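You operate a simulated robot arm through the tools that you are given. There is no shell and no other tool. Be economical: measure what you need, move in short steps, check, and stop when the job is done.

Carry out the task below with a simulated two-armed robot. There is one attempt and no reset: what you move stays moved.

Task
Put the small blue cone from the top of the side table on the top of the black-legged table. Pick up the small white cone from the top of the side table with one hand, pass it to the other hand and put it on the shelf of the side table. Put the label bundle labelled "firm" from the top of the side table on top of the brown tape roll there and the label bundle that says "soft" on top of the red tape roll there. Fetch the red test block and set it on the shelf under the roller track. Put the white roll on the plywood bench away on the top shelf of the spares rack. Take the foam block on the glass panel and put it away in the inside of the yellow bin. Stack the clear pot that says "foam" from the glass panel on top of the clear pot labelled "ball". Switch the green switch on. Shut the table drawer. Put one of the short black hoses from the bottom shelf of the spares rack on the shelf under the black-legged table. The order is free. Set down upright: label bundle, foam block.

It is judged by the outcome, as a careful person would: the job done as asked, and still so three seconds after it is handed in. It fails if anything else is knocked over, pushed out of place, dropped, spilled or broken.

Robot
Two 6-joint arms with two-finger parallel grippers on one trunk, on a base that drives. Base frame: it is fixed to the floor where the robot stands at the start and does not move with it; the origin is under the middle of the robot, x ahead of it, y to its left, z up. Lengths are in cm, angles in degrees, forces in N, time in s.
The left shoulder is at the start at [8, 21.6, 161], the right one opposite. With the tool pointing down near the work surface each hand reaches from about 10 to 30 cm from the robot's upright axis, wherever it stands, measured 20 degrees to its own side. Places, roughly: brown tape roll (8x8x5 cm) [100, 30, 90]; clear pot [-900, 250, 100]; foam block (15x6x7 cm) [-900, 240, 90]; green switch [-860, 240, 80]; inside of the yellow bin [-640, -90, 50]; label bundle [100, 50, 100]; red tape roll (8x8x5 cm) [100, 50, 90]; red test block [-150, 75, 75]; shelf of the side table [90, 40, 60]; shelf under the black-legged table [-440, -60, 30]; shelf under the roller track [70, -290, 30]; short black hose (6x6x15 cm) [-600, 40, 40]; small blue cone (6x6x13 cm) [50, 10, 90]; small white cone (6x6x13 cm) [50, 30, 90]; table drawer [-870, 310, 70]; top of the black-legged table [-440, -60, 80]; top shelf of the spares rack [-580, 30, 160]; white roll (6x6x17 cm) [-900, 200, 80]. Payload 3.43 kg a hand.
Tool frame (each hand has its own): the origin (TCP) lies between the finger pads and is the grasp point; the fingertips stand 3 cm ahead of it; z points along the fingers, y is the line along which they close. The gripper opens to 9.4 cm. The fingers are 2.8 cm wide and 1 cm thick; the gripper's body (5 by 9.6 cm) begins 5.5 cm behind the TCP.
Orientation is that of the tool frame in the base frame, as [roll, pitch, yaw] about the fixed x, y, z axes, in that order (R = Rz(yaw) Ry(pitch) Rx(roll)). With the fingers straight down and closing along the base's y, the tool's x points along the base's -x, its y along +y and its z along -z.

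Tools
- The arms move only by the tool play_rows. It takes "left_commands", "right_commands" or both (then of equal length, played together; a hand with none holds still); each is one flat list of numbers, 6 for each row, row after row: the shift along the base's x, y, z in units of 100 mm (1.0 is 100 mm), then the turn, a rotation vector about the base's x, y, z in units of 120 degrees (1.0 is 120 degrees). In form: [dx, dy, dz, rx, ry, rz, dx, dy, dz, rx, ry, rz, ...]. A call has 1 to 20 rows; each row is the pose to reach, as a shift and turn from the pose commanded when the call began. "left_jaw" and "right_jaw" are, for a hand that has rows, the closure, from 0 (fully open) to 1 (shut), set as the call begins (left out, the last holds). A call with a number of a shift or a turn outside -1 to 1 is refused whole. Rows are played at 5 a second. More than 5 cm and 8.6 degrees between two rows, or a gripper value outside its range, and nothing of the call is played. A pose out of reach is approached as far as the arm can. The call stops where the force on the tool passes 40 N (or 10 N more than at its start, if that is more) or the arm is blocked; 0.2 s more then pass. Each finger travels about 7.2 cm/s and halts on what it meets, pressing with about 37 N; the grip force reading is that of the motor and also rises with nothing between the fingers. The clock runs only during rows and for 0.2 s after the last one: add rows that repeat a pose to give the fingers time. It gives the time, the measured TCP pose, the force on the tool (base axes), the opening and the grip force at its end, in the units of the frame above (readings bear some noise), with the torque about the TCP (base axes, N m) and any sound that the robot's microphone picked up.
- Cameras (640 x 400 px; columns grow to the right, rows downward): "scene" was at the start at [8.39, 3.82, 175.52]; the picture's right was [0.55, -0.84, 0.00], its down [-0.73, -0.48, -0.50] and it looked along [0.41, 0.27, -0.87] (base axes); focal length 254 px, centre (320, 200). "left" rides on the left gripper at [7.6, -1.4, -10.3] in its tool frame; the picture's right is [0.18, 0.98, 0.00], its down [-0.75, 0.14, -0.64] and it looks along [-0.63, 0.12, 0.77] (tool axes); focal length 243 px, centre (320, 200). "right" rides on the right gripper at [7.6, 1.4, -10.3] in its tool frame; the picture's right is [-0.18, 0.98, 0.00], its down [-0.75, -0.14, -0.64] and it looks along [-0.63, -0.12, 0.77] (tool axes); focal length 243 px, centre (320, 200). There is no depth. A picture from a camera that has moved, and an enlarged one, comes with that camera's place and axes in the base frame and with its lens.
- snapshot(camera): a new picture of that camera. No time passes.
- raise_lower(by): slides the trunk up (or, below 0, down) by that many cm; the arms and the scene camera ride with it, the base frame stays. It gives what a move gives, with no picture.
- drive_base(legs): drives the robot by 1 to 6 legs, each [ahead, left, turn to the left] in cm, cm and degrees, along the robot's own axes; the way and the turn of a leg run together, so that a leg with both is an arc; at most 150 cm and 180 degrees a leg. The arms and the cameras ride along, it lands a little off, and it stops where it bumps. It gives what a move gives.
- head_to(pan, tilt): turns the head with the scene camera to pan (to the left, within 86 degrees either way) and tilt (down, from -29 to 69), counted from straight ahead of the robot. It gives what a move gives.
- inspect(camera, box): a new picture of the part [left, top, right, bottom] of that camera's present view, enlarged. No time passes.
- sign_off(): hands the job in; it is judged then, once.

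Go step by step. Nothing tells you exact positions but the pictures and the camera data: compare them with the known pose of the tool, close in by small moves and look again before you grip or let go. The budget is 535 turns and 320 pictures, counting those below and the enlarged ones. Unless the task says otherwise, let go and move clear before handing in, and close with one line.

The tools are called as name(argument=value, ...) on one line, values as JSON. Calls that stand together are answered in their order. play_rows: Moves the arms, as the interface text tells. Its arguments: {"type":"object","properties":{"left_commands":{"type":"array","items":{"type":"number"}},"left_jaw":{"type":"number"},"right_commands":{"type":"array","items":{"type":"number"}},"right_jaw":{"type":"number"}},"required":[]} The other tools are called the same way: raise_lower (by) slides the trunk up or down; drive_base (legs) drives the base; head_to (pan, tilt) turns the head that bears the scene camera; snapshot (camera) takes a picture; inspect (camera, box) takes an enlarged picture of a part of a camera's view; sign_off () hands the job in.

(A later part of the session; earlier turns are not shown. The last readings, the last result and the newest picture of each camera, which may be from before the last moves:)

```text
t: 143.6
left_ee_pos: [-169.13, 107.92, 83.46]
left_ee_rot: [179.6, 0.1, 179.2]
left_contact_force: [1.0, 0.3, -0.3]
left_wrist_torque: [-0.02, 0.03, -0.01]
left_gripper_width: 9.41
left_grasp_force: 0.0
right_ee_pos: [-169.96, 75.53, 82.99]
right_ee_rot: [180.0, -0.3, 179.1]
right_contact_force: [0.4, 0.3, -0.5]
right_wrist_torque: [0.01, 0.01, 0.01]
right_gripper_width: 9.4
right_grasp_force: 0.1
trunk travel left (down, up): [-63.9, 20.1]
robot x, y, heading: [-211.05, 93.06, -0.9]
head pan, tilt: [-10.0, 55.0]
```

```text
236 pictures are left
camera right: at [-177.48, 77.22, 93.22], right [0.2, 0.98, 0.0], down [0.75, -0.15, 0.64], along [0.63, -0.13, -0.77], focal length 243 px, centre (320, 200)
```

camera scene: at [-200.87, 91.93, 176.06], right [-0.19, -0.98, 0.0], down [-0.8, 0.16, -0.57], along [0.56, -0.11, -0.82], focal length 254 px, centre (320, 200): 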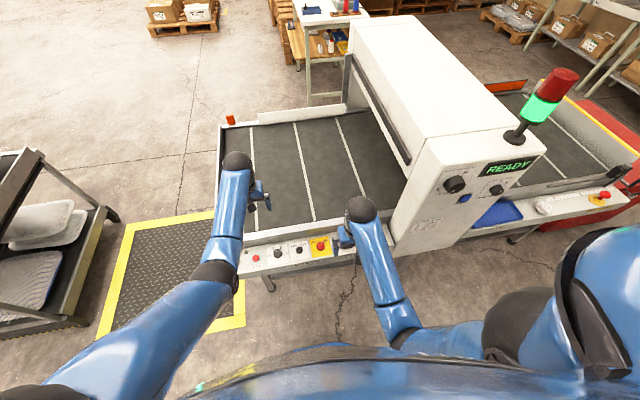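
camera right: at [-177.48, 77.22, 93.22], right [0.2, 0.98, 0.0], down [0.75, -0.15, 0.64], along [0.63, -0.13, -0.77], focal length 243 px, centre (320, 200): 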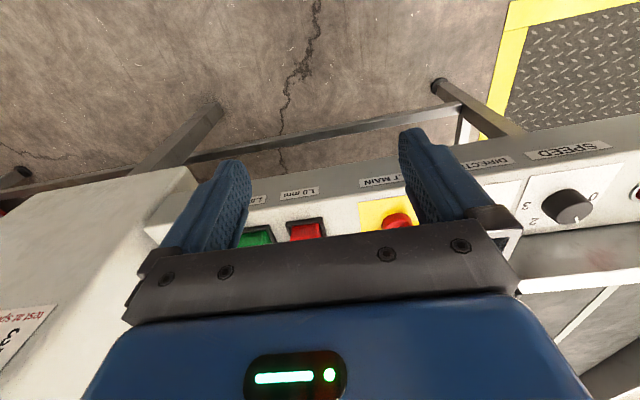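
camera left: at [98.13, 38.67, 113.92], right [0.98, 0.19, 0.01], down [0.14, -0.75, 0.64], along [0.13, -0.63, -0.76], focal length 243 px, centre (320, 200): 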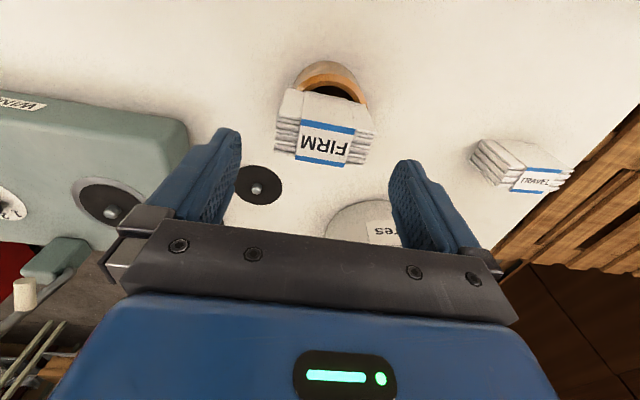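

Triangulated: block top area at [-153.5, 70.2, 70]. I move above it with the jaw part-closed.

play_rows(right_commands=[0.4, -0.15, 0, 0, 0, 0, 0.8, -0.35, 0, 0, 0, 0, 1, -0.5, 0, 0, 0, 0], right_jaw=0.3)

play_rows(right_commands=[0.3, 0, 0, 0, 0, 0, 0.55, -0.03, 0, 0, 0, 0])

snapshot(camera="right")

```text
t: 144.4
left_ee_pos: [-169.1, 107.91, 83.53]
left_ee_rot: [179.5, 0.1, 179.2]
left_contact_force: [0.1, 0.7, -0.4]
left_wrist_torque: [-0.01, -0.02, -0.01]
left_gripper_width: 9.4
left_grasp_force: 0.1
right_ee_pos: [-160.01, 70.81, 83.15]
right_ee_rot: [179.9, -0.2, 179.1]
right_contact_force: [0.4, -0.6, -0.5]
right_wrist_torque: [0.02, -0.01, 0.01]
right_gripper_width: 6.58
right_grasp_force: 0.0
trunk travel left (down, up): [-63.9, 20.1]
robot x, y, heading: [-210.76, 93.37, -1.0]
head pan, tilt: [-10.0, 55.0]
```

```text
t: 145.0
left_ee_pos: [-169.07, 107.94, 83.45]
left_ee_rot: [179.6, 0.1, 179.3]
left_contact_force: [0.5, 0.8, 0.2]
left_wrist_torque: [0.02, 0.04, 0.01]
left_gripper_width: 9.4
left_grasp_force: 0.1
right_ee_pos: [-154.31, 70.49, 82.95]
right_ee_rot: [180.0, -0.3, 179.0]
right_contact_force: [-0.5, -0.3, -0.2]
right_wrist_torque: [0.05, 0.01, 0.0]
right_gripper_width: 6.58
right_grasp_force: 0.0
trunk travel left (down, up): [-63.9, 20.1]
robot x, y, heading: [-210.93, 93.29, -1.2]
head pan, tilt: [-10.0, 55.0]
```

```text
235 pictures are left
camera right: at [-161.85, 72.1, 93.3], right [0.2, 0.98, 0.0], down [0.76, -0.15, 0.64], along [0.62, -0.13, -0.77], focal length 243 px, centre (320, 200)
```

right: 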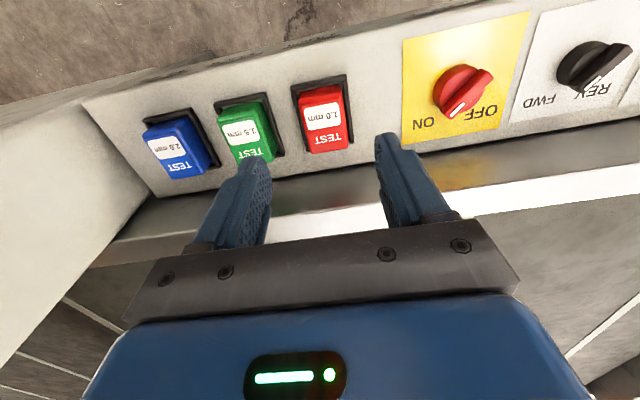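

Nicely aligned. I go down to z 75 and check from the camera.

play_rows(right_commands=[0.04, 0.02, -0.4, 0, 0, 0, 0.04, 0.02, -0.75, 0, 0, 0])

snapshot(camera="right")

inspect(camera="scene", box=[270, 180, 430, 280])

```text
t: 145.6
left_ee_pos: [-169.01, 107.96, 83.5]
left_ee_rot: [179.4, 0.1, 179.2]
left_contact_force: [0.5, 0.8, 0.0]
left_wrist_torque: [0.0, 0.01, 0.0]
left_gripper_width: 9.41
left_grasp_force: 0.0
right_ee_pos: [-154.01, 70.56, 75.36]
right_ee_rot: [179.9, -0.3, 179.1]
right_contact_force: [0.2, -0.4, 0.1]
right_wrist_torque: [-0.03, -0.01, -0.07]
right_gripper_width: 6.61
right_grasp_force: 0.0
trunk travel left (down, up): [-63.9, 20.1]
robot x, y, heading: [-210.61, 93.27, -0.8]
head pan, tilt: [-10.0, 55.0]
```

```text
234 pictures are left
camera right: at [-161.65, 72.16, 85.66], right [0.2, 0.98, 0.0], down [0.75, -0.15, 0.64], along [0.62, -0.13, -0.77], focal length 243 px, centre (320, 200)
```

right: 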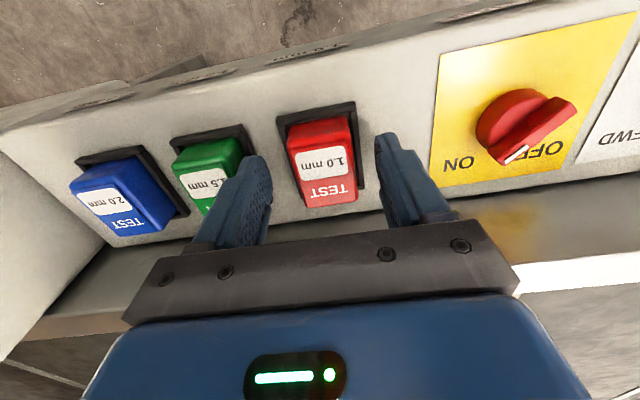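

```text
4.00 times, centred on (350, 230) of scene
camera zoom: at [-200.8, 91.92, 156.05], right [-0.19, -0.98, 0.0], down [-0.8, 0.16, -0.57], along [0.56, -0.11, -0.82], focal length 1018 px, centre (200, 80)
```

zoom: 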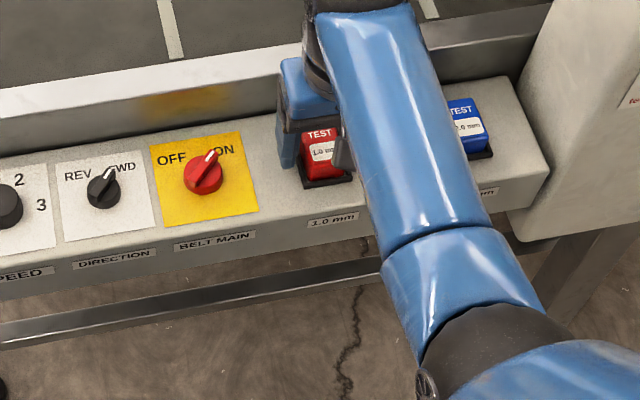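

play_rows(right_commands=[0.05, 0, -0.2, 0, 0, 0, 0.05, 0, -0.3, 0, 0, 0, 0.05, 0, -0.37, 0, 0, 0, 0.05, 0, -0.43, 0, 0, 0])

snapshot(camera="right")

```text
t: 146.1
left_ee_pos: [-169.29, 107.92, 83.52]
left_ee_rot: [179.6, 0.2, 179.4]
left_contact_force: [-0.6, 0.0, 0.0]
left_wrist_torque: [-0.03, 0.02, 0.0]
left_gripper_width: 9.42
left_grasp_force: 0.0
right_ee_pos: [-153.86, 70.57, 73.99]
right_ee_rot: [-180.0, -0.6, 179.2]
right_contact_force: [-11.0, 1.8, 14.1]
right_wrist_torque: [-0.5, 0.16, -0.31]
right_gripper_width: 6.56
right_grasp_force: 0.0
trunk travel left (down, up): [-63.9, 20.1]
robot x, y, heading: [-210.47, 93.4, -1.3]
head pan, tilt: [-10.0, 55.0]
stopped in row 2 (right hand): the force on the tool passed its limit at 58 N (the readings are from after the stop); the commanded pose is now the measured one
```

```text
232 pictures are left
camera right: at [-161.35, 72.22, 84.35], right [0.2, 0.98, 0.0], down [0.76, -0.15, 0.63], along [0.62, -0.13, -0.77], focal length 243 px, centre (320, 200)
```

right: 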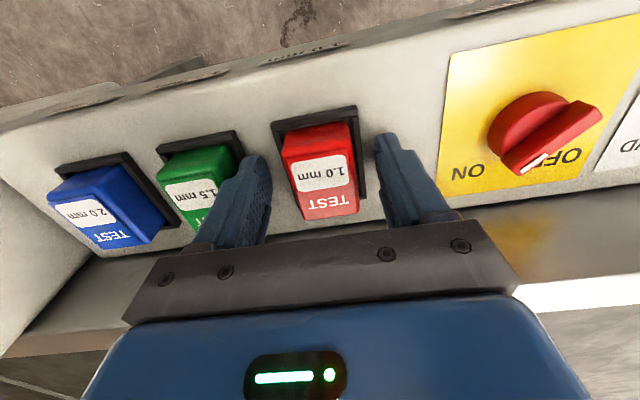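

The fingertips touch the console, so the block is between them. I raise 0.3 and close.

play_rows(right_commands=[0, 0, 0.02, 0, 0, 0, 0, 0, 0.02, 0, 0, 0, 0, 0, 0.02, 0, 0, 0, 0, 0, 0.02, 0, 0, 0, 0, 0, 0.02, 0, 0, 0], right_jaw=1)

play_rows(right_commands=[0, 0, 0.2, 0, 0, 0, 0, 0, 0.5, 0, 0, 0, 0, 0, 0.8, 0, 0, 0])

snapshot(camera="right")

```text
t: 147.3
left_ee_pos: [-169.06, 108.11, 83.29]
left_ee_rot: [179.6, 0.0, 179.3]
left_contact_force: [0.0, -0.3, 0.3]
left_wrist_torque: [0.01, -0.01, 0.02]
left_gripper_width: 9.4
left_grasp_force: 0.1
right_ee_pos: [-153.58, 70.71, 74.0]
right_ee_rot: [179.9, -0.6, 179.4]
right_contact_force: [-3.9, 15.0, -6.4]
right_wrist_torque: [1.03, -0.69, 2.04]
right_gripper_width: 4.81
right_grasp_force: 44.5
trunk travel left (down, up): [-63.9, 20.1]
robot x, y, heading: [-210.61, 93.55, -0.8]
head pan, tilt: [-10.0, 55.0]
```

```text
t: 147.6
left_ee_pos: [-169.08, 108.09, 83.42]
left_ee_rot: [179.7, 0.1, 179.4]
left_contact_force: [-0.1, 0.5, -0.4]
left_wrist_torque: [0.01, 0.0, -0.01]
left_gripper_width: 9.4
left_grasp_force: 0.1
right_ee_pos: [-153.72, 70.84, 73.97]
right_ee_rot: [-180.0, -0.7, 179.4]
right_contact_force: [12.2, 1.6, -12.0]
right_wrist_torque: [-0.98, 1.27, 0.75]
right_gripper_width: 4.81
right_grasp_force: 45.2
trunk travel left (down, up): [-63.9, 20.1]
robot x, y, heading: [-211.1, 93.38, -0.9]
head pan, tilt: [-10.0, 55.0]
stopped in row 1 (right hand): the force on the tool passed its limit at 58 N (the readings are from after the stop); the commanded pose is now the measured one
```

```text
231 pictures are left
camera right: at [-161.24, 72.36, 84.37], right [0.19, 0.98, 0.0], down [0.76, -0.15, 0.63], along [0.62, -0.12, -0.77], focal length 243 px, centre (320, 200)
```

right: 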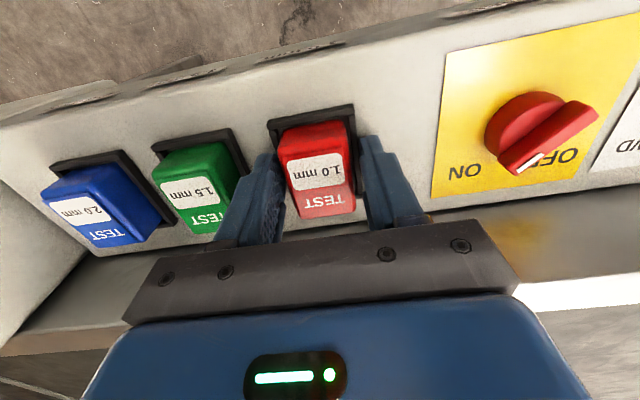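

The fingers are squeezing the fixed nest rim. I open, rise by 1.2 cm and grip only the block above the rim.

play_rows(right_commands=[0, 0, 0, 0, 0, 0, 0, 0, 0, 0, 0, 0, 0, 0, 0.05, 0, 0, 0, 0, 0, 0.12, 0, 0, 0], right_jaw=0.35)

inspect(camera="right", box=[220, 80, 440, 240])

```text
t: 148.6
left_ee_pos: [-169.19, 108.08, 83.52]
left_ee_rot: [179.6, 0.2, 179.4]
left_contact_force: [0.0, -0.7, -0.2]
left_wrist_torque: [0.0, -0.02, -0.02]
left_gripper_width: 9.41
left_grasp_force: 0.1
right_ee_pos: [-153.78, 70.73, 75.44]
right_ee_rot: [180.0, -0.6, 179.3]
right_contact_force: [0.5, -0.5, -0.5]
right_wrist_torque: [0.01, -0.01, -0.02]
right_gripper_width: 6.09
right_grasp_force: 0.0
trunk travel left (down, up): [-63.9, 20.1]
robot x, y, heading: [-210.63, 93.42, -0.9]
head pan, tilt: [-10.0, 55.0]
```

```text
2.50 times, centred on (330, 160) of right
camera zoom: at [-161.35, 72.29, 85.78], right [0.2, 0.98, 0.0], down [0.76, -0.15, 0.63], along [0.62, -0.13, -0.77], focal length 606 px, centre (295, 300)
```

zoom: 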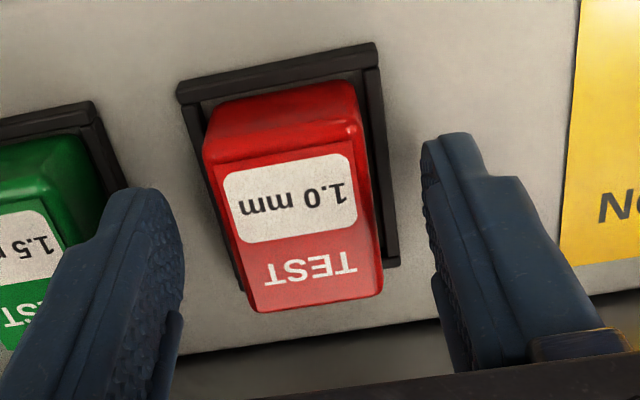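

play_rows(right_commands=[0, 0, 0, 0, 0, 0, 0, 0, 0, 0, 0, 0, 0, 0, 0, 0, 0, 0, 0, 0, 0, 0, 0, 0], right_jaw=1)

play_rows(right_commands=[0, 0, 0.1, 0, 0, 0, 0, 0, 0.3, 0, 0, 0, 0, 0, 0.6, 0, 0, 0, 0, 0, 0.9, 0, 0, 0])

snapshot(camera="right")

```text
t: 149.6
left_ee_pos: [-169.09, 108.04, 83.47]
left_ee_rot: [179.5, 0.1, 179.4]
left_contact_force: [0.2, -0.6, 0.3]
left_wrist_torque: [0.02, -0.04, 0.0]
left_gripper_width: 9.4
left_grasp_force: 0.0
right_ee_pos: [-153.73, 70.68, 75.5]
right_ee_rot: [179.8, -0.6, 179.3]
right_contact_force: [-0.7, -0.4, 0.6]
right_wrist_torque: [-0.01, 0.04, -0.04]
right_gripper_width: 3.49
right_grasp_force: 37.0
trunk travel left (down, up): [-63.9, 20.1]
robot x, y, heading: [-211.04, 93.24, -0.9]
head pan, tilt: [-10.0, 55.0]
```

```text
t: 150.6
left_ee_pos: [-169.14, 108.0, 83.48]
left_ee_rot: [179.6, 0.1, 179.4]
left_contact_force: [-0.1, -0.5, 0.9]
left_wrist_torque: [0.0, -0.02, 0.0]
left_gripper_width: 9.39
left_grasp_force: 0.0
right_ee_pos: [-153.85, 70.9, 84.38]
right_ee_rot: [180.0, -0.6, 179.1]
right_contact_force: [0.3, -0.5, 0.4]
right_wrist_torque: [0.03, 0.02, 0.02]
right_gripper_width: 3.48
right_grasp_force: 36.7
trunk travel left (down, up): [-63.9, 20.1]
robot x, y, heading: [-210.61, 93.42, -0.8]
head pan, tilt: [-10.0, 55.0]
```

```text
229 pictures are left
camera right: at [-161.31, 72.4, 94.7], right [0.2, 0.98, 0.0], down [0.76, -0.15, 0.63], along [0.62, -0.13, -0.77], focal length 243 px, centre (320, 200)
```

right: 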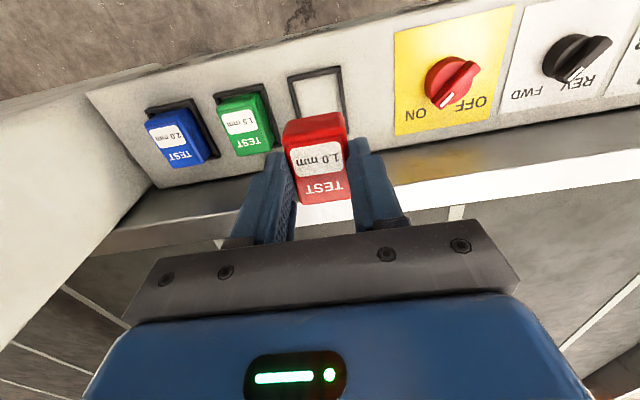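

The red test block is in hand. I raise the trunk, back off and drive around: past the conveyor's end, then south between the conveyor and the side table.

raise_lower(by=20)

drive_base(legs=[[0, 87, 0.9], [150, 0, 0], [51, 0, 0], [0, 0, -90]])

head_to(pan=0, tilt=25)

snapshot(camera="scene")

```text
t: 152.7
left_ee_pos: [-169.08, 107.96, 103.41]
left_ee_rot: [179.7, 0.2, 179.3]
left_contact_force: [-0.2, -0.8, 0.2]
left_wrist_torque: [0.0, -0.01, 0.0]
left_gripper_width: 9.4
left_grasp_force: 0.0
right_ee_pos: [-153.78, 70.81, 104.43]
right_ee_rot: [179.9, -0.6, 179.3]
right_contact_force: [0.1, -0.2, -0.2]
right_wrist_torque: [-0.01, -0.02, 0.0]
right_gripper_width: 3.49
right_grasp_force: 37.0
trunk travel left (down, up): [-83.9, 0.1]
robot x, y, heading: [-210.55, 93.01, -1.0]
head pan, tilt: [-10.0, 55.0]
```

```text
t: 170.8
left_ee_pos: [7.05, 135.0, 103.41]
left_ee_rot: [179.6, 0.2, 88.6]
left_contact_force: [0.4, -0.3, -0.6]
left_wrist_torque: [0.01, -0.02, 0.01]
left_gripper_width: 9.42
left_grasp_force: 0.1
right_ee_pos: [-30.47, 120.13, 104.42]
right_ee_rot: [179.9, -0.6, 88.4]
right_contact_force: [0.6, 0.5, -0.8]
right_wrist_torque: [-0.01, 0.01, 0.0]
right_gripper_width: 3.49
right_grasp_force: 37.6
trunk travel left (down, up): [-83.9, 0.1]
robot x, y, heading: [-6.91, 176.85, -91.9]
head pan, tilt: [-10.0, 55.0]
```

```text
t: 171.8
left_ee_pos: [6.96, 134.99, 103.41]
left_ee_rot: [179.6, 0.2, 88.6]
left_contact_force: [-0.4, 0.1, -1.5]
left_wrist_torque: [-0.01, 0.0, 0.0]
left_gripper_width: 9.43
left_grasp_force: 0.1
right_ee_pos: [-30.49, 120.11, 104.38]
right_ee_rot: [179.8, -0.6, 88.4]
right_contact_force: [-1.1, 0.0, -1.5]
right_wrist_torque: [-0.03, 0.01, -0.02]
right_gripper_width: 3.48
right_grasp_force: 37.5
trunk travel left (down, up): [-83.9, 0.1]
robot x, y, heading: [-7.46, 177.01, -91.9]
head pan, tilt: [0.0, 25.0]
```

```text
228 pictures are left
camera scene: at [-7.82, 164.84, 180.45], right [-1.0, 0.03, 0.0], down [0.01, 0.42, -0.91], along [-0.03, -0.91, -0.42], focal length 254 px, centre (320, 200)
```

scene: 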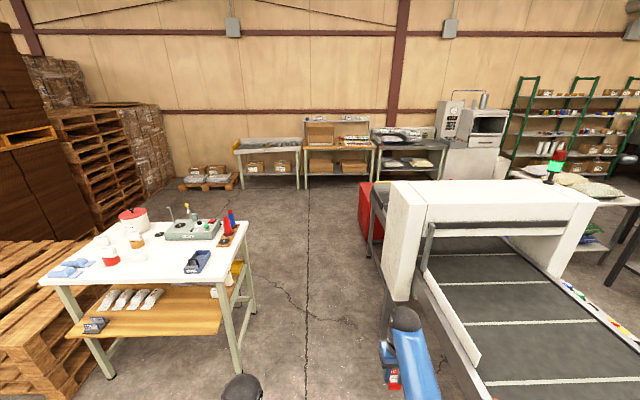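

The corridor is clear. I straighten the heading and drive south towards the roller track.

drive_base(legs=[[0, 2, 1.9], [150, 0, 0], [150, 0, 0], [40, 0, 0]])

snapshot(camera="scene")

```text
t: 188.8
left_ee_pos: [6.84, -207.28, 103.56]
left_ee_rot: [179.6, 0.2, 88.5]
left_contact_force: [0.4, -0.2, 0.0]
left_wrist_torque: [-0.01, 0.0, 0.02]
left_gripper_width: 9.4
left_grasp_force: 0.0
right_ee_pos: [-30.63, -222.18, 104.37]
right_ee_rot: [179.9, -0.4, 88.3]
right_contact_force: [0.1, 0.3, -0.1]
right_wrist_torque: [-0.01, 0.01, 0.03]
right_gripper_width: 3.48
right_grasp_force: 37.2
trunk travel left (down, up): [-83.9, 0.1]
robot x, y, heading: [-7.26, -165.35, -91.6]
head pan, tilt: [0.0, 25.0]
```

```text
227 pictures are left
camera scene: at [-7.88, -177.26, 180.49], right [-1.0, 0.03, 0.0], down [0.01, 0.42, -0.91], along [-0.03, -0.91, -0.42], focal length 254 px, centre (320, 200)
```

scene: 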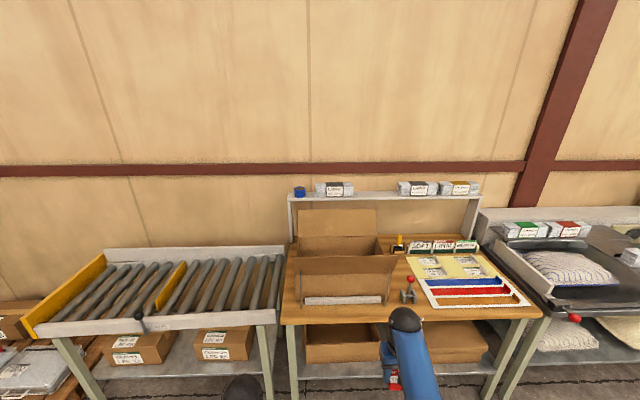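

The roller track is ahead-left; its shelf holds two boxes. I drive over in front of it and lower the trunk for a better look.

drive_base(legs=[[0, 85, 1.6]])

raise_lower(by=-40)

head_to(pan=0, tilt=40)

snapshot(camera="scene")

snapshot(camera="right")

```text
t: 193.3
left_ee_pos: [90.94, -208.73, 103.61]
left_ee_rot: [179.4, 0.1, 90.0]
left_contact_force: [-0.5, 0.1, -0.6]
left_wrist_torque: [-0.03, 0.0, 0.01]
left_gripper_width: 9.38
left_grasp_force: 0.0
right_ee_pos: [53.79, -224.58, 104.33]
right_ee_rot: [179.9, -0.7, 89.9]
right_contact_force: [-0.5, -0.9, -0.3]
right_wrist_torque: [0.0, 0.01, 0.02]
right_gripper_width: 3.5
right_grasp_force: 36.8
trunk travel left (down, up): [-83.9, 0.1]
robot x, y, heading: [75.78, -167.18, -90.7]
head pan, tilt: [0.0, 25.0]
```

```text
t: 197.1
left_ee_pos: [91.07, -208.76, 63.56]
left_ee_rot: [179.6, 0.1, 90.0]
left_contact_force: [0.5, -0.8, 0.7]
left_wrist_torque: [0.02, 0.01, 0.02]
left_gripper_width: 9.41
left_grasp_force: 0.0
right_ee_pos: [53.89, -224.57, 64.48]
right_ee_rot: [179.9, -0.6, 89.7]
right_contact_force: [0.2, 0.3, -2.0]
right_wrist_torque: [-0.02, 0.04, -0.01]
right_gripper_width: 3.49
right_grasp_force: 36.9
trunk travel left (down, up): [-43.9, 40.1]
robot x, y, heading: [76.16, -167.36, -90.2]
head pan, tilt: [0.0, 25.0]
```

```text
t: 197.9
left_ee_pos: [91.13, -208.77, 63.43]
left_ee_rot: [179.6, 0.1, 90.0]
left_contact_force: [0.4, -0.3, 0.2]
left_wrist_torque: [-0.03, 0.03, -0.04]
left_gripper_width: 9.39
left_grasp_force: 0.1
right_ee_pos: [53.93, -224.55, 64.44]
right_ee_rot: [179.9, -0.6, 89.8]
right_contact_force: [1.2, 0.5, -0.3]
right_wrist_torque: [0.01, -0.02, -0.01]
right_gripper_width: 3.52
right_grasp_force: 36.9
trunk travel left (down, up): [-43.9, 40.1]
robot x, y, heading: [75.63, -167.24, -90.3]
head pan, tilt: [0.0, 40.0]
```

```text
226 pictures are left
camera scene: at [75.56, -178.58, 138.13], right [-1.0, 0.01, 0.0], down [0.0, 0.64, -0.77], along [0.0, -0.77, -0.64], focal length 254 px, centre (320, 200)
```

scene: 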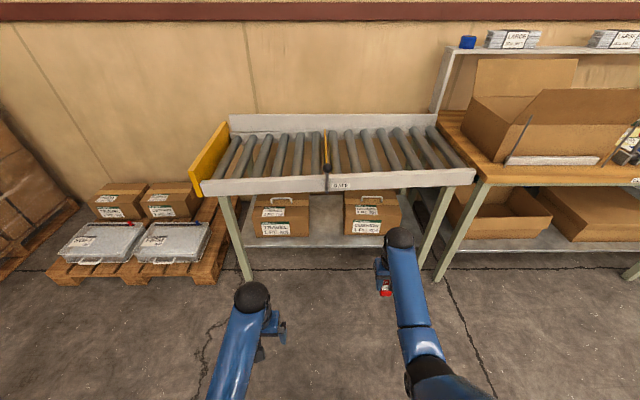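

```text
225 pictures are left
camera right: at [55.38, -216.95, 74.68], right [0.98, -0.19, 0.0], down [-0.14, -0.76, 0.63], along [-0.12, -0.62, -0.77], focal length 243 px, centre (320, 200)
```

right: 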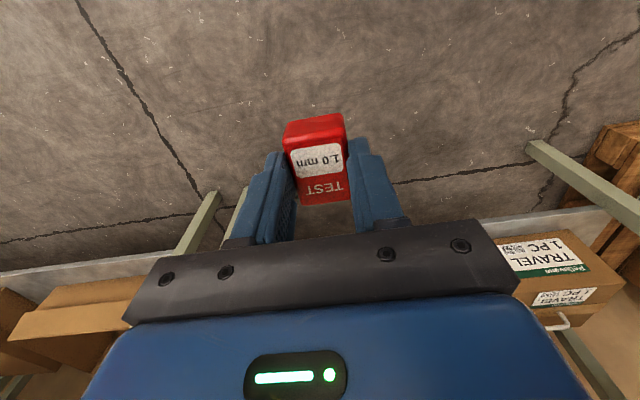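

The shelf gap between the boxes spans x≈62–82 and starts at y≈-268. I pull the left hand back, lower further and drive in so the right hand can reach under the rail with the forearm level.

play_rows(left_commands=[0, 0.35, 0, 0, 0, 0, 0, 0.7, 0, 0, 0, 0, 0, 1, 0, 0, 0, 0])

play_rows(left_commands=[0, 0.35, 0, 0, 0, 0, 0, 0.7, 0, 0, 0, 0])

drive_base(legs=[[0, 17.5, 0.4], [28, 0, 0]])

raise_lower(by=-16)

snapshot(camera="right")

snapshot(camera="scene")

```text
t: 198.7
left_ee_pos: [90.97, -198.73, 63.55]
left_ee_rot: [179.6, 0.1, 90.0]
left_contact_force: [-0.2, -0.3, 0.0]
left_wrist_torque: [0.0, 0.0, -0.01]
left_gripper_width: 9.4
left_grasp_force: 0.1
right_ee_pos: [53.98, -224.47, 64.33]
right_ee_rot: [179.9, -0.6, 89.8]
right_contact_force: [0.3, -0.3, -0.1]
right_wrist_torque: [0.0, -0.02, -0.02]
right_gripper_width: 3.49
right_grasp_force: 37.2
trunk travel left (down, up): [-43.9, 40.1]
robot x, y, heading: [75.96, -167.02, -90.0]
head pan, tilt: [0.0, 40.0]
```

```text
t: 199.3
left_ee_pos: [91.12, -191.86, 63.37]
left_ee_rot: [179.7, 0.2, 90.0]
left_contact_force: [-0.8, 0.0, 0.1]
left_wrist_torque: [-0.02, -0.02, 0.02]
left_gripper_width: 9.38
left_grasp_force: 0.1
right_ee_pos: [54.02, -224.46, 64.51]
right_ee_rot: [-180.0, -0.6, 89.8]
right_contact_force: [-1.1, -0.3, -0.6]
right_wrist_torque: [0.02, -0.01, -0.02]
right_gripper_width: 3.48
right_grasp_force: 37.3
trunk travel left (down, up): [-43.9, 40.1]
robot x, y, heading: [75.71, -167.21, -90.6]
head pan, tilt: [0.0, 40.0]
```

```text
t: 202.3
left_ee_pos: [108.82, -220.05, 63.36]
left_ee_rot: [179.5, 0.1, 90.1]
left_contact_force: [0.5, 0.2, -0.2]
left_wrist_torque: [-0.02, -0.02, -0.04]
left_gripper_width: 9.41
left_grasp_force: 0.2
right_ee_pos: [71.77, -252.83, 64.39]
right_ee_rot: [179.9, -0.6, 90.0]
right_contact_force: [-0.2, 0.7, -0.8]
right_wrist_torque: [0.02, -0.01, -0.01]
right_gripper_width: 3.5
right_grasp_force: 37.1
trunk travel left (down, up): [-43.9, 40.1]
robot x, y, heading: [93.61, -195.59, -90.3]
head pan, tilt: [0.0, 40.0]
```

```text
t: 204.2
left_ee_pos: [108.64, -220.06, 47.53]
left_ee_rot: [179.6, 0.1, 90.2]
left_contact_force: [-0.7, 0.0, 0.4]
left_wrist_torque: [0.02, 0.01, 0.0]
left_gripper_width: 9.4
left_grasp_force: 0.1
right_ee_pos: [71.7, -252.81, 48.43]
right_ee_rot: [179.9, -0.7, 90.0]
right_contact_force: [-0.3, -0.6, -0.7]
right_wrist_torque: [0.01, -0.03, 0.01]
right_gripper_width: 3.49
right_grasp_force: 37.1
trunk travel left (down, up): [-27.9, 56.1]
robot x, y, heading: [93.6, -195.67, -90.1]
head pan, tilt: [0.0, 40.0]
```

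```text
224 pictures are left
camera right: at [73.15, -245.21, 58.68], right [0.98, -0.18, 0.0], down [-0.14, -0.76, 0.63], along [-0.12, -0.62, -0.77], focal length 243 px, centre (320, 200)
```

right: 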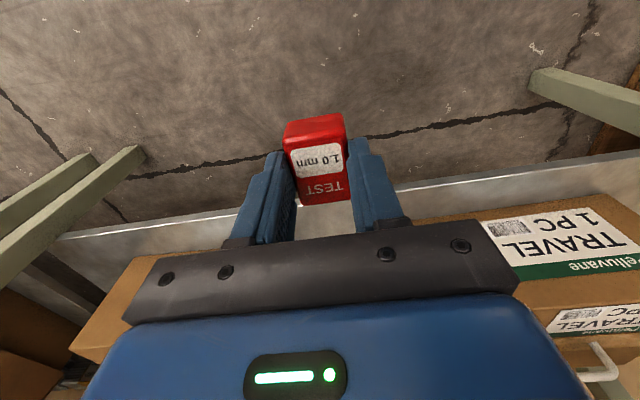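

```text
223 pictures are left
camera scene: at [93.19, -206.77, 122.13], right [-1.0, 0.0, 0.0], down [0.0, 0.64, -0.77], along [0.0, -0.77, -0.64], focal length 254 px, centre (320, 200)
```

scene: 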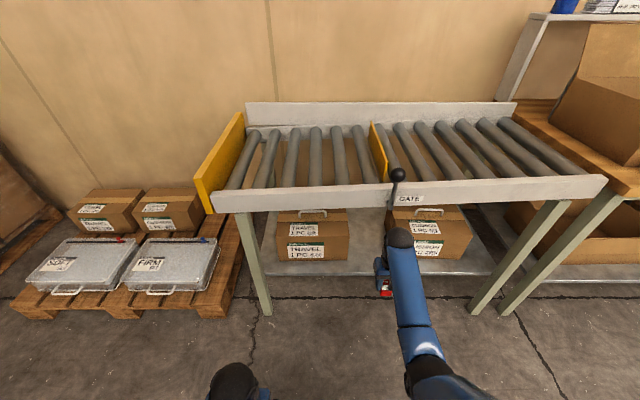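

I drive 12 cm closer, then extend the arm under the rail at z≈43.

drive_base(legs=[[12, -0.5, 0]])

play_rows(right_commands=[0, -0.1, -0.2, 0, 0, 0, 0, -0.3, -0.4, 0, 0, 0, 0, -0.6, -0.5, 0, 0, 0, 0, -0.9, -0.5, 0, 0, 0])

snapshot(camera="right")

snapshot(camera="scene")

```text
t: 205.5
left_ee_pos: [107.83, -231.42, 47.37]
left_ee_rot: [179.7, 0.1, 89.5]
left_contact_force: [0.1, 0.5, -0.7]
left_wrist_torque: [0.04, -0.01, 0.02]
left_gripper_width: 9.43
left_grasp_force: 0.1
right_ee_pos: [70.69, -262.25, 46.68]
right_ee_rot: [-180.0, -2.6, 89.5]
right_contact_force: [0.0, -0.3, 0.2]
right_wrist_torque: [0.02, -0.02, 0.01]
right_gripper_width: 3.49
right_grasp_force: 36.9
trunk travel left (down, up): [-27.9, 56.1]
robot x, y, heading: [92.34, -206.93, -91.1]
head pan, tilt: [0.0, 40.0]
stopped in leg 1: the robot was blocked; the commanded pose is now the measured one
```

```text
t: 206.5
left_ee_pos: [107.87, -231.49, 47.53]
left_ee_rot: [179.6, 0.1, 89.5]
left_contact_force: [0.0, -0.6, -0.2]
left_wrist_torque: [0.0, 0.0, -0.03]
left_gripper_width: 9.43
left_grasp_force: 0.0
right_ee_pos: [70.74, -271.22, 41.53]
right_ee_rot: [-179.9, -2.7, 89.5]
right_contact_force: [-0.1, 0.0, 0.0]
right_wrist_torque: [-0.01, -0.03, 0.05]
right_gripper_width: 3.48
right_grasp_force: 36.8
trunk travel left (down, up): [-27.9, 56.1]
robot x, y, heading: [93.01, -207.01, -90.9]
head pan, tilt: [0.0, 40.0]
```

```text
222 pictures are left
camera right: at [72.12, -264.08, 52.04], right [0.98, -0.19, -0.01], down [-0.15, -0.78, 0.61], along [-0.12, -0.59, -0.8], focal length 243 px, centre (320, 200)
```

right: 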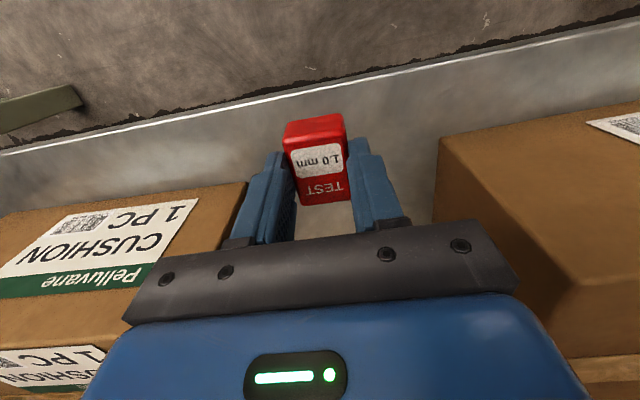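

```text
221 pictures are left
camera scene: at [92.51, -218.03, 122.11], right [-1.0, 0.01, 0.0], down [0.01, 0.64, -0.77], along [-0.01, -0.77, -0.64], focal length 254 px, centre (320, 200)
```

scene: 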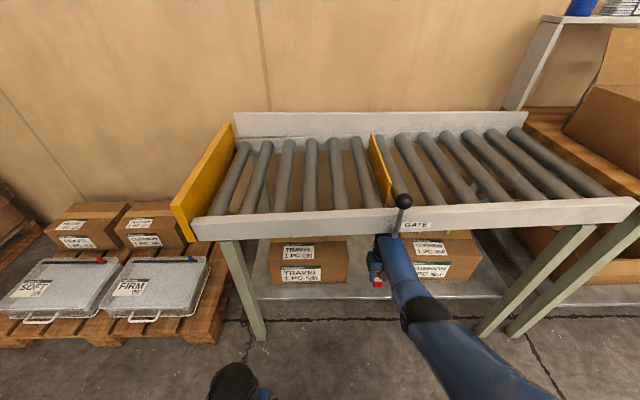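

The wrist brushed the rail while driving, but the hand is now below it. I centre in the gap (+1.7 in x) and go 4 cm further in.

play_rows(right_commands=[0.17, 0, 0, 0, 0, 0, 0.17, -0.2, 0, 0, 0, 0, 0.17, -0.4, 0, 0, 0, 0])

snapshot(camera="right")

inspect(camera="scene", box=[300, 160, 480, 300])

```text
t: 207.3
left_ee_pos: [107.87, -231.46, 47.36]
left_ee_rot: [179.6, 0.3, 89.5]
left_contact_force: [-0.2, 0.1, 0.5]
left_wrist_torque: [-0.01, 0.01, 0.01]
left_gripper_width: 9.44
left_grasp_force: 0.1
right_ee_pos: [72.44, -273.65, 42.44]
right_ee_rot: [-180.0, -2.6, 89.5]
right_contact_force: [0.1, -0.5, -2.2]
right_wrist_torque: [0.01, 0.01, 0.03]
right_gripper_width: 3.5
right_grasp_force: 36.6
right hand out of reach, approached as far as the arm can: row 3
trunk travel left (down, up): [-27.9, 56.1]
robot x, y, heading: [92.99, -206.36, -90.7]
head pan, tilt: [0.0, 40.0]
```

```text
220 pictures are left
camera right: at [73.84, -266.53, 52.99], right [0.98, -0.19, -0.01], down [-0.15, -0.78, 0.61], along [-0.12, -0.59, -0.8], focal length 243 px, centre (320, 200)
```

right: 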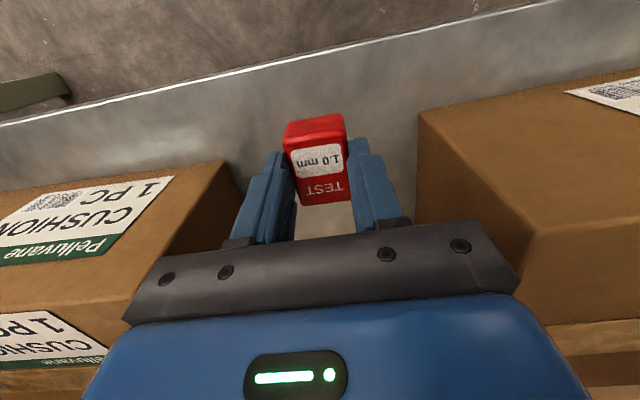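

```text
2.86 times, centred on (390, 230) of scene
camera zoom: at [92.49, -217.96, 122.12], right [-1.0, 0.01, 0.0], down [0.01, 0.64, -0.77], along [-0.01, -0.77, -0.64], focal length 727 px, centre (120, 114)
```

zoom: 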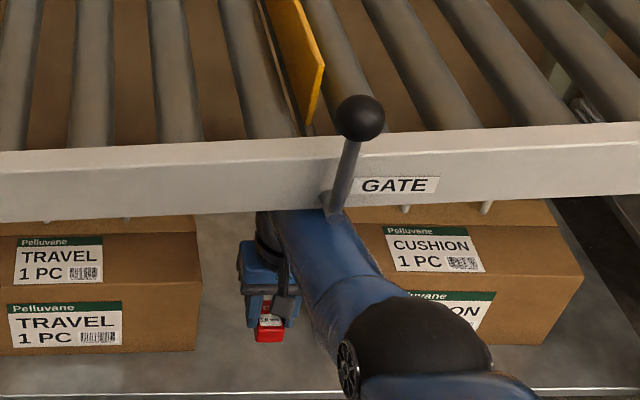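

Deep enough; the block is 2.5 cm inside the shelf edge. I lower with the trunk and then in small steps.

raise_lower(by=-4)

play_rows(right_commands=[0, 0, -0.05, 0, 0, 0, 0, 0, -0.1, 0, 0, 0, 0, 0, -0.15, 0, 0, 0, 0, 0, -0.2, 0, 0, 0, 0, 0, -0.25, 0, 0, 0, 0, 0, -0.3, 0, 0, 0, 0, 0, -0.35, 0, 0, 0, 0, 0, -0.4, 0, 0, 0])

snapshot(camera="right")

```text
t: 208.1
left_ee_pos: [107.92, -231.45, 43.49]
left_ee_rot: [179.5, 0.2, 89.4]
left_contact_force: [0.7, -0.5, 0.0]
left_wrist_torque: [0.01, -0.02, -0.03]
left_gripper_width: 9.42
left_grasp_force: 0.2
right_ee_pos: [72.34, -273.7, 38.28]
right_ee_rot: [180.0, -2.5, 89.5]
right_contact_force: [0.1, -0.7, -0.1]
right_wrist_torque: [0.01, -0.03, -0.03]
right_gripper_width: 3.48
right_grasp_force: 37.1
trunk travel left (down, up): [-23.9, 60.1]
robot x, y, heading: [92.69, -206.88, -90.9]
head pan, tilt: [0.0, 40.0]
```

```text
t: 209.9
left_ee_pos: [107.91, -231.49, 43.49]
left_ee_rot: [179.6, 0.1, 89.5]
left_contact_force: [0.1, -0.7, 0.3]
left_wrist_torque: [0.01, -0.02, 0.03]
left_gripper_width: 9.4
left_grasp_force: 0.0
right_ee_pos: [72.41, -272.13, 35.28]
right_ee_rot: [179.9, -2.7, 89.4]
right_contact_force: [0.8, 0.0, 0.7]
right_wrist_torque: [-0.02, -0.02, 0.03]
right_gripper_width: 3.49
right_grasp_force: 36.9
right hand out of reach, approached as far as the arm can: row 2, 3, 4, 5, 6, 7, 8
trunk travel left (down, up): [-23.9, 60.1]
robot x, y, heading: [92.69, -206.52, -90.8]
head pan, tilt: [0.0, 40.0]
```

```text
218 pictures are left
camera right: at [73.82, -264.96, 45.84], right [0.98, -0.19, -0.01], down [-0.15, -0.78, 0.61], along [-0.12, -0.59, -0.8], focal length 243 px, centre (320, 200)
```

right: 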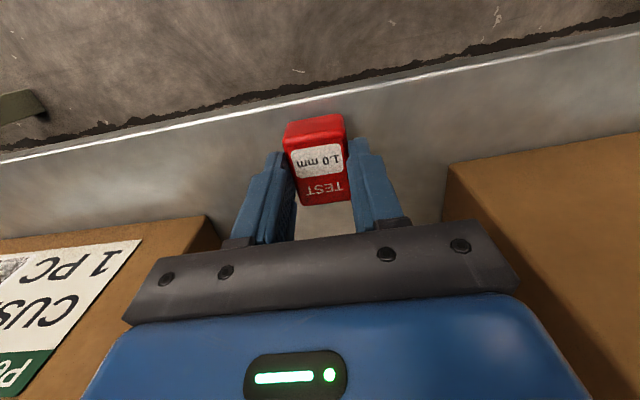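

I raise 1 cm, drive 4 cm forward for more depth, then lower to contact.

raise_lower(by=1.5)

drive_base(legs=[[4, 0, 0]])

play_rows(right_commands=[0, 0, -0.05, 0, 0, 0, 0, 0, -0.1, 0, 0, 0, 0, 0, -0.15, 0, 0, 0, 0, 0, -0.19, 0, 0, 0, 0, 0, -0.23, 0, 0, 0, 0, 0, -0.27, 0, 0, 0])

snapshot(camera="right")

```text
t: 210.5
left_ee_pos: [107.81, -231.61, 45.0]
left_ee_rot: [179.5, 0.2, 89.5]
left_contact_force: [0.4, 0.2, -0.1]
left_wrist_torque: [-0.02, 0.01, -0.03]
left_gripper_width: 9.38
left_grasp_force: 0.0
right_ee_pos: [72.38, -272.17, 36.67]
right_ee_rot: [-180.0, -2.7, 89.5]
right_contact_force: [-0.3, -0.2, -1.1]
right_wrist_torque: [-0.01, -0.03, 0.02]
right_gripper_width: 3.45
right_grasp_force: 37.0
trunk travel left (down, up): [-25.4, 58.6]
robot x, y, heading: [92.6, -206.19, -90.5]
head pan, tilt: [0.0, 40.0]
```

```text
t: 211.4
left_ee_pos: [107.85, -235.4, 44.87]
left_ee_rot: [179.6, 0.1, 89.7]
left_contact_force: [-0.1, 0.6, -0.3]
left_wrist_torque: [0.03, 0.02, 0.0]
left_gripper_width: 9.41
left_grasp_force: 0.0
right_ee_pos: [72.44, -276.13, 36.67]
right_ee_rot: [-180.0, -2.6, 89.6]
right_contact_force: [-0.1, 0.1, -1.2]
right_wrist_torque: [0.01, -0.01, 0.01]
right_gripper_width: 3.49
right_grasp_force: 37.3
trunk travel left (down, up): [-25.4, 58.6]
robot x, y, heading: [93.09, -210.49, -90.9]
head pan, tilt: [0.0, 40.0]
```

```text
t: 212.8
left_ee_pos: [107.7, -235.42, 44.94]
left_ee_rot: [179.6, 0.1, 89.6]
left_contact_force: [-0.4, 0.6, -0.7]
left_wrist_torque: [0.01, 0.0, -0.01]
left_gripper_width: 9.37
left_grasp_force: 0.1
right_ee_pos: [72.37, -274.89, 34.9]
right_ee_rot: [-180.0, -2.6, 89.6]
right_contact_force: [-0.3, 0.7, -0.2]
right_wrist_torque: [0.0, 0.0, 0.0]
right_gripper_width: 3.48
right_grasp_force: 37.1
right hand out of reach, approached as far as the arm can: row 2, 3, 4, 5, 6
trunk travel left (down, up): [-25.4, 58.6]
robot x, y, heading: [92.43, -210.54, -90.4]
head pan, tilt: [0.0, 40.0]
```

```text
217 pictures are left
camera right: at [73.77, -267.78, 45.49], right [0.98, -0.19, -0.01], down [-0.15, -0.78, 0.61], along [-0.12, -0.59, -0.8], focal length 243 px, centre (320, 200)
```

right: 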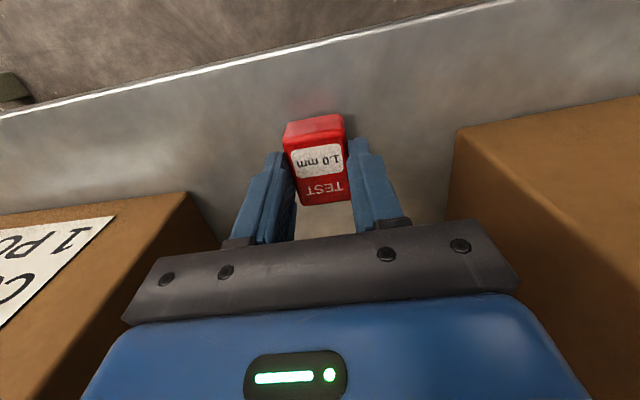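

raise_lower(by=-0.8)

raise_lower(by=-0.8)

snapshot(camera="right")

```text
t: 213.4
left_ee_pos: [107.81, -235.26, 44.26]
left_ee_rot: [179.6, 0.4, 89.5]
left_contact_force: [-0.5, 1.4, 0.0]
left_wrist_torque: [0.0, -0.02, -0.01]
left_gripper_width: 9.39
left_grasp_force: 0.0
right_ee_pos: [72.36, -274.98, 34.52]
right_ee_rot: [-180.0, -2.2, 89.6]
right_contact_force: [-0.3, 2.8, 22.9]
right_wrist_torque: [-0.41, 0.01, -0.02]
right_gripper_width: 3.5
right_grasp_force: 37.2
trunk travel left (down, up): [-24.6, 59.4]
robot x, y, heading: [93.02, -210.72, -91.0]
head pan, tilt: [0.0, 40.0]
```

```text
t: 213.9
left_ee_pos: [107.87, -235.33, 43.46]
left_ee_rot: [179.7, 0.4, 89.6]
left_contact_force: [0.3, -0.2, 0.3]
left_wrist_torque: [-0.01, -0.01, 0.02]
left_gripper_width: 9.41
left_grasp_force: 0.0
right_ee_pos: [72.54, -275.11, 33.74]
right_ee_rot: [180.0, -2.1, 89.6]
right_contact_force: [-0.3, -1.0, 33.6]
right_wrist_torque: [-0.06, 0.06, -0.02]
right_gripper_width: 3.52
right_grasp_force: 36.7
trunk travel left (down, up): [-23.8, 60.2]
robot x, y, heading: [93.07, -210.19, -90.5]
head pan, tilt: [0.0, 40.0]
```

```text
216 pictures are left
camera right: at [73.81, -267.82, 44.3], right [0.98, -0.19, -0.01], down [-0.15, -0.78, 0.61], along [-0.12, -0.6, -0.79], focal length 243 px, centre (320, 200)
```

right: 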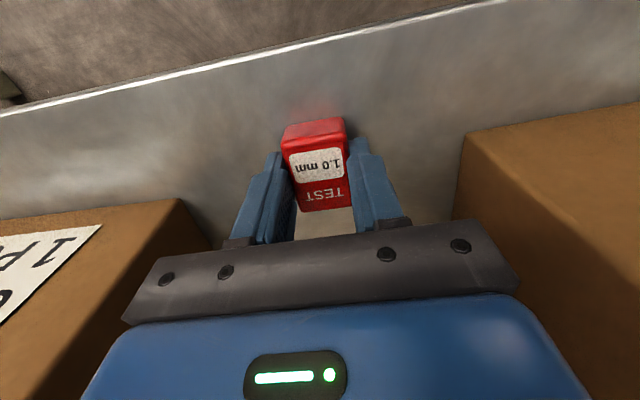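

The block is in contact and squared up. I ease up slightly, open, and withdraw upward and out.

raise_lower(by=0.5)

play_rows(right_commands=[0, 0, 0, 0, 0, 0, 0, 0, 0, 0, 0, 0, 0, 0, 0, 0, 0, 0], right_jaw=0.3)

raise_lower(by=4.5)

snapshot(camera="right")

```text
t: 214.5
left_ee_pos: [107.85, -235.44, 43.87]
left_ee_rot: [179.6, 0.2, 89.6]
left_contact_force: [0.4, 0.1, 0.1]
left_wrist_torque: [0.01, -0.01, 0.04]
left_gripper_width: 9.37
left_grasp_force: 0.1
right_ee_pos: [72.33, -274.99, 33.84]
right_ee_rot: [-180.0, -2.6, 89.6]
right_contact_force: [0.3, -5.0, 13.1]
right_wrist_torque: [-0.52, -0.01, -0.01]
right_gripper_width: 3.51
right_grasp_force: 37.0
trunk travel left (down, up): [-24.3, 59.7]
robot x, y, heading: [92.67, -210.58, -90.6]
head pan, tilt: [0.0, 40.0]
```

```text
t: 215.3
left_ee_pos: [107.75, -235.45, 43.84]
left_ee_rot: [179.6, 0.2, 89.6]
left_contact_force: [-0.9, -0.6, 0.1]
left_wrist_torque: [0.01, 0.01, -0.02]
left_gripper_width: 9.41
left_grasp_force: 0.1
right_ee_pos: [72.34, -274.86, 33.79]
right_ee_rot: [179.9, -2.7, 89.7]
right_contact_force: [-0.1, -0.3, -0.2]
right_wrist_torque: [-0.01, -0.02, -0.01]
right_gripper_width: 6.58
right_grasp_force: 0.0
trunk travel left (down, up): [-24.3, 59.7]
robot x, y, heading: [93.33, -210.57, -90.9]
head pan, tilt: [0.0, 40.0]
```

```text
t: 216.1
left_ee_pos: [107.86, -235.46, 48.31]
left_ee_rot: [179.6, 0.1, 89.6]
left_contact_force: [0.1, -0.8, 0.7]
left_wrist_torque: [0.0, -0.01, -0.01]
left_gripper_width: 9.38
left_grasp_force: 0.0
right_ee_pos: [72.26, -274.91, 38.33]
right_ee_rot: [180.0, -2.7, 89.6]
right_contact_force: [-1.0, 0.1, 0.8]
right_wrist_torque: [0.01, -0.03, 0.0]
right_gripper_width: 6.57
right_grasp_force: 0.1
trunk travel left (down, up): [-28.8, 55.2]
robot x, y, heading: [92.93, -210.44, -90.4]
head pan, tilt: [0.0, 40.0]
```

```text
215 pictures are left
camera right: at [73.77, -267.77, 48.88], right [0.98, -0.19, -0.01], down [-0.15, -0.78, 0.61], along [-0.12, -0.59, -0.8], focal length 243 px, centre (320, 200)
```

right: 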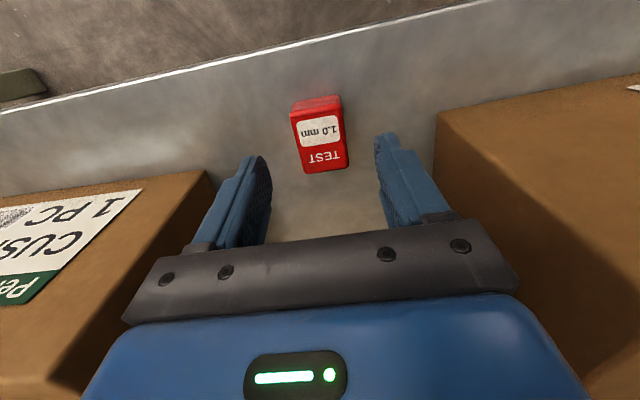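

The red block lies on the shelf. I back straight out, raise the trunk and retract the right hand.

drive_base(legs=[[-46, 0, 0.5]])

raise_lower(by=40)

raise_lower(by=15)

play_rows(right_commands=[0, 0.35, 0.1, 0, 0.02, 0, 0, 0.7, 0.2, 0, 0.02, 0, 0, 1, 0.4, 0, 0.02, 0, 0, 1, 0.8, 0, 0.02, 0])

play_rows(right_commands=[0, 0.35, 0, 0, 0, 0, 0, 0.7, 0, 0, 0, 0, 0, 1, 0.1, 0, 0, 0])

```text
t: 218.9
left_ee_pos: [108.36, -189.31, 48.33]
left_ee_rot: [179.5, 0.3, 90.2]
left_contact_force: [-0.3, -0.2, 0.5]
left_wrist_torque: [0.01, 0.02, 0.02]
left_gripper_width: 9.4
left_grasp_force: 0.2
right_ee_pos: [73.3, -229.11, 38.4]
right_ee_rot: [-180.0, -2.7, 90.2]
right_contact_force: [0.3, -0.5, -0.7]
right_wrist_torque: [-0.02, -0.03, -0.02]
right_gripper_width: 6.59
right_grasp_force: 0.1
trunk travel left (down, up): [-28.8, 55.2]
robot x, y, heading: [92.93, -164.86, -90.0]
head pan, tilt: [0.0, 40.0]
```

```text
t: 222.7
left_ee_pos: [108.43, -189.22, 88.31]
left_ee_rot: [179.7, 0.2, 90.1]
left_contact_force: [0.2, -0.8, -0.5]
left_wrist_torque: [-0.01, 0.01, -0.03]
left_gripper_width: 9.4
left_grasp_force: 0.1
right_ee_pos: [73.4, -229.16, 78.26]
right_ee_rot: [179.9, -2.6, 90.2]
right_contact_force: [-0.6, -0.9, 0.0]
right_wrist_torque: [-0.01, 0.04, -0.03]
right_gripper_width: 6.57
right_grasp_force: 0.1
trunk travel left (down, up): [-68.8, 15.2]
robot x, y, heading: [93.42, -164.24, -90.1]
head pan, tilt: [0.0, 40.0]
```

```text
t: 224.5
left_ee_pos: [108.5, -189.27, 103.2]
left_ee_rot: [179.6, 0.1, 90.2]
left_contact_force: [0.6, -0.6, 0.8]
left_wrist_torque: [0.03, 0.03, 0.0]
left_gripper_width: 9.4
left_grasp_force: 0.1
right_ee_pos: [73.27, -229.11, 93.28]
right_ee_rot: [180.0, -2.7, 90.2]
right_contact_force: [-0.3, 0.2, -0.2]
right_wrist_torque: [0.01, 0.0, 0.0]
right_gripper_width: 6.59
right_grasp_force: 0.0
trunk travel left (down, up): [-83.8, 0.2]
robot x, y, heading: [93.03, -164.72, -90.1]
head pan, tilt: [0.0, 40.0]
```

```text
t: 225.5
left_ee_pos: [108.5, -189.12, 103.38]
left_ee_rot: [179.6, 0.2, 90.1]
left_contact_force: [-0.1, -0.1, -0.2]
left_wrist_torque: [-0.02, -0.02, 0.0]
left_gripper_width: 9.39
left_grasp_force: 0.0
right_ee_pos: [73.14, -218.95, 101.43]
right_ee_rot: [-177.6, -2.8, 90.0]
right_contact_force: [-0.2, 0.4, 0.0]
right_wrist_torque: [0.0, -0.01, 0.0]
right_gripper_width: 6.56
right_grasp_force: 0.0
trunk travel left (down, up): [-83.8, 0.2]
robot x, y, heading: [93.16, -164.57, -90.0]
head pan, tilt: [0.0, 40.0]
```

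```text
t: 226.3
left_ee_pos: [108.52, -189.14, 103.37]
left_ee_rot: [179.6, 0.2, 90.2]
left_contact_force: [0.5, 0.3, 0.8]
left_wrist_torque: [0.0, 0.0, -0.01]
left_gripper_width: 9.42
left_grasp_force: 0.1
right_ee_pos: [73.37, -209.06, 102.38]
right_ee_rot: [-177.6, -2.7, 90.1]
right_contact_force: [0.9, -0.2, 0.1]
right_wrist_torque: [0.0, -0.02, -0.01]
right_gripper_width: 6.59
right_grasp_force: 0.0
trunk travel left (down, up): [-83.8, 0.2]
robot x, y, heading: [93.02, -164.59, -90.0]
head pan, tilt: [0.0, 40.0]
```

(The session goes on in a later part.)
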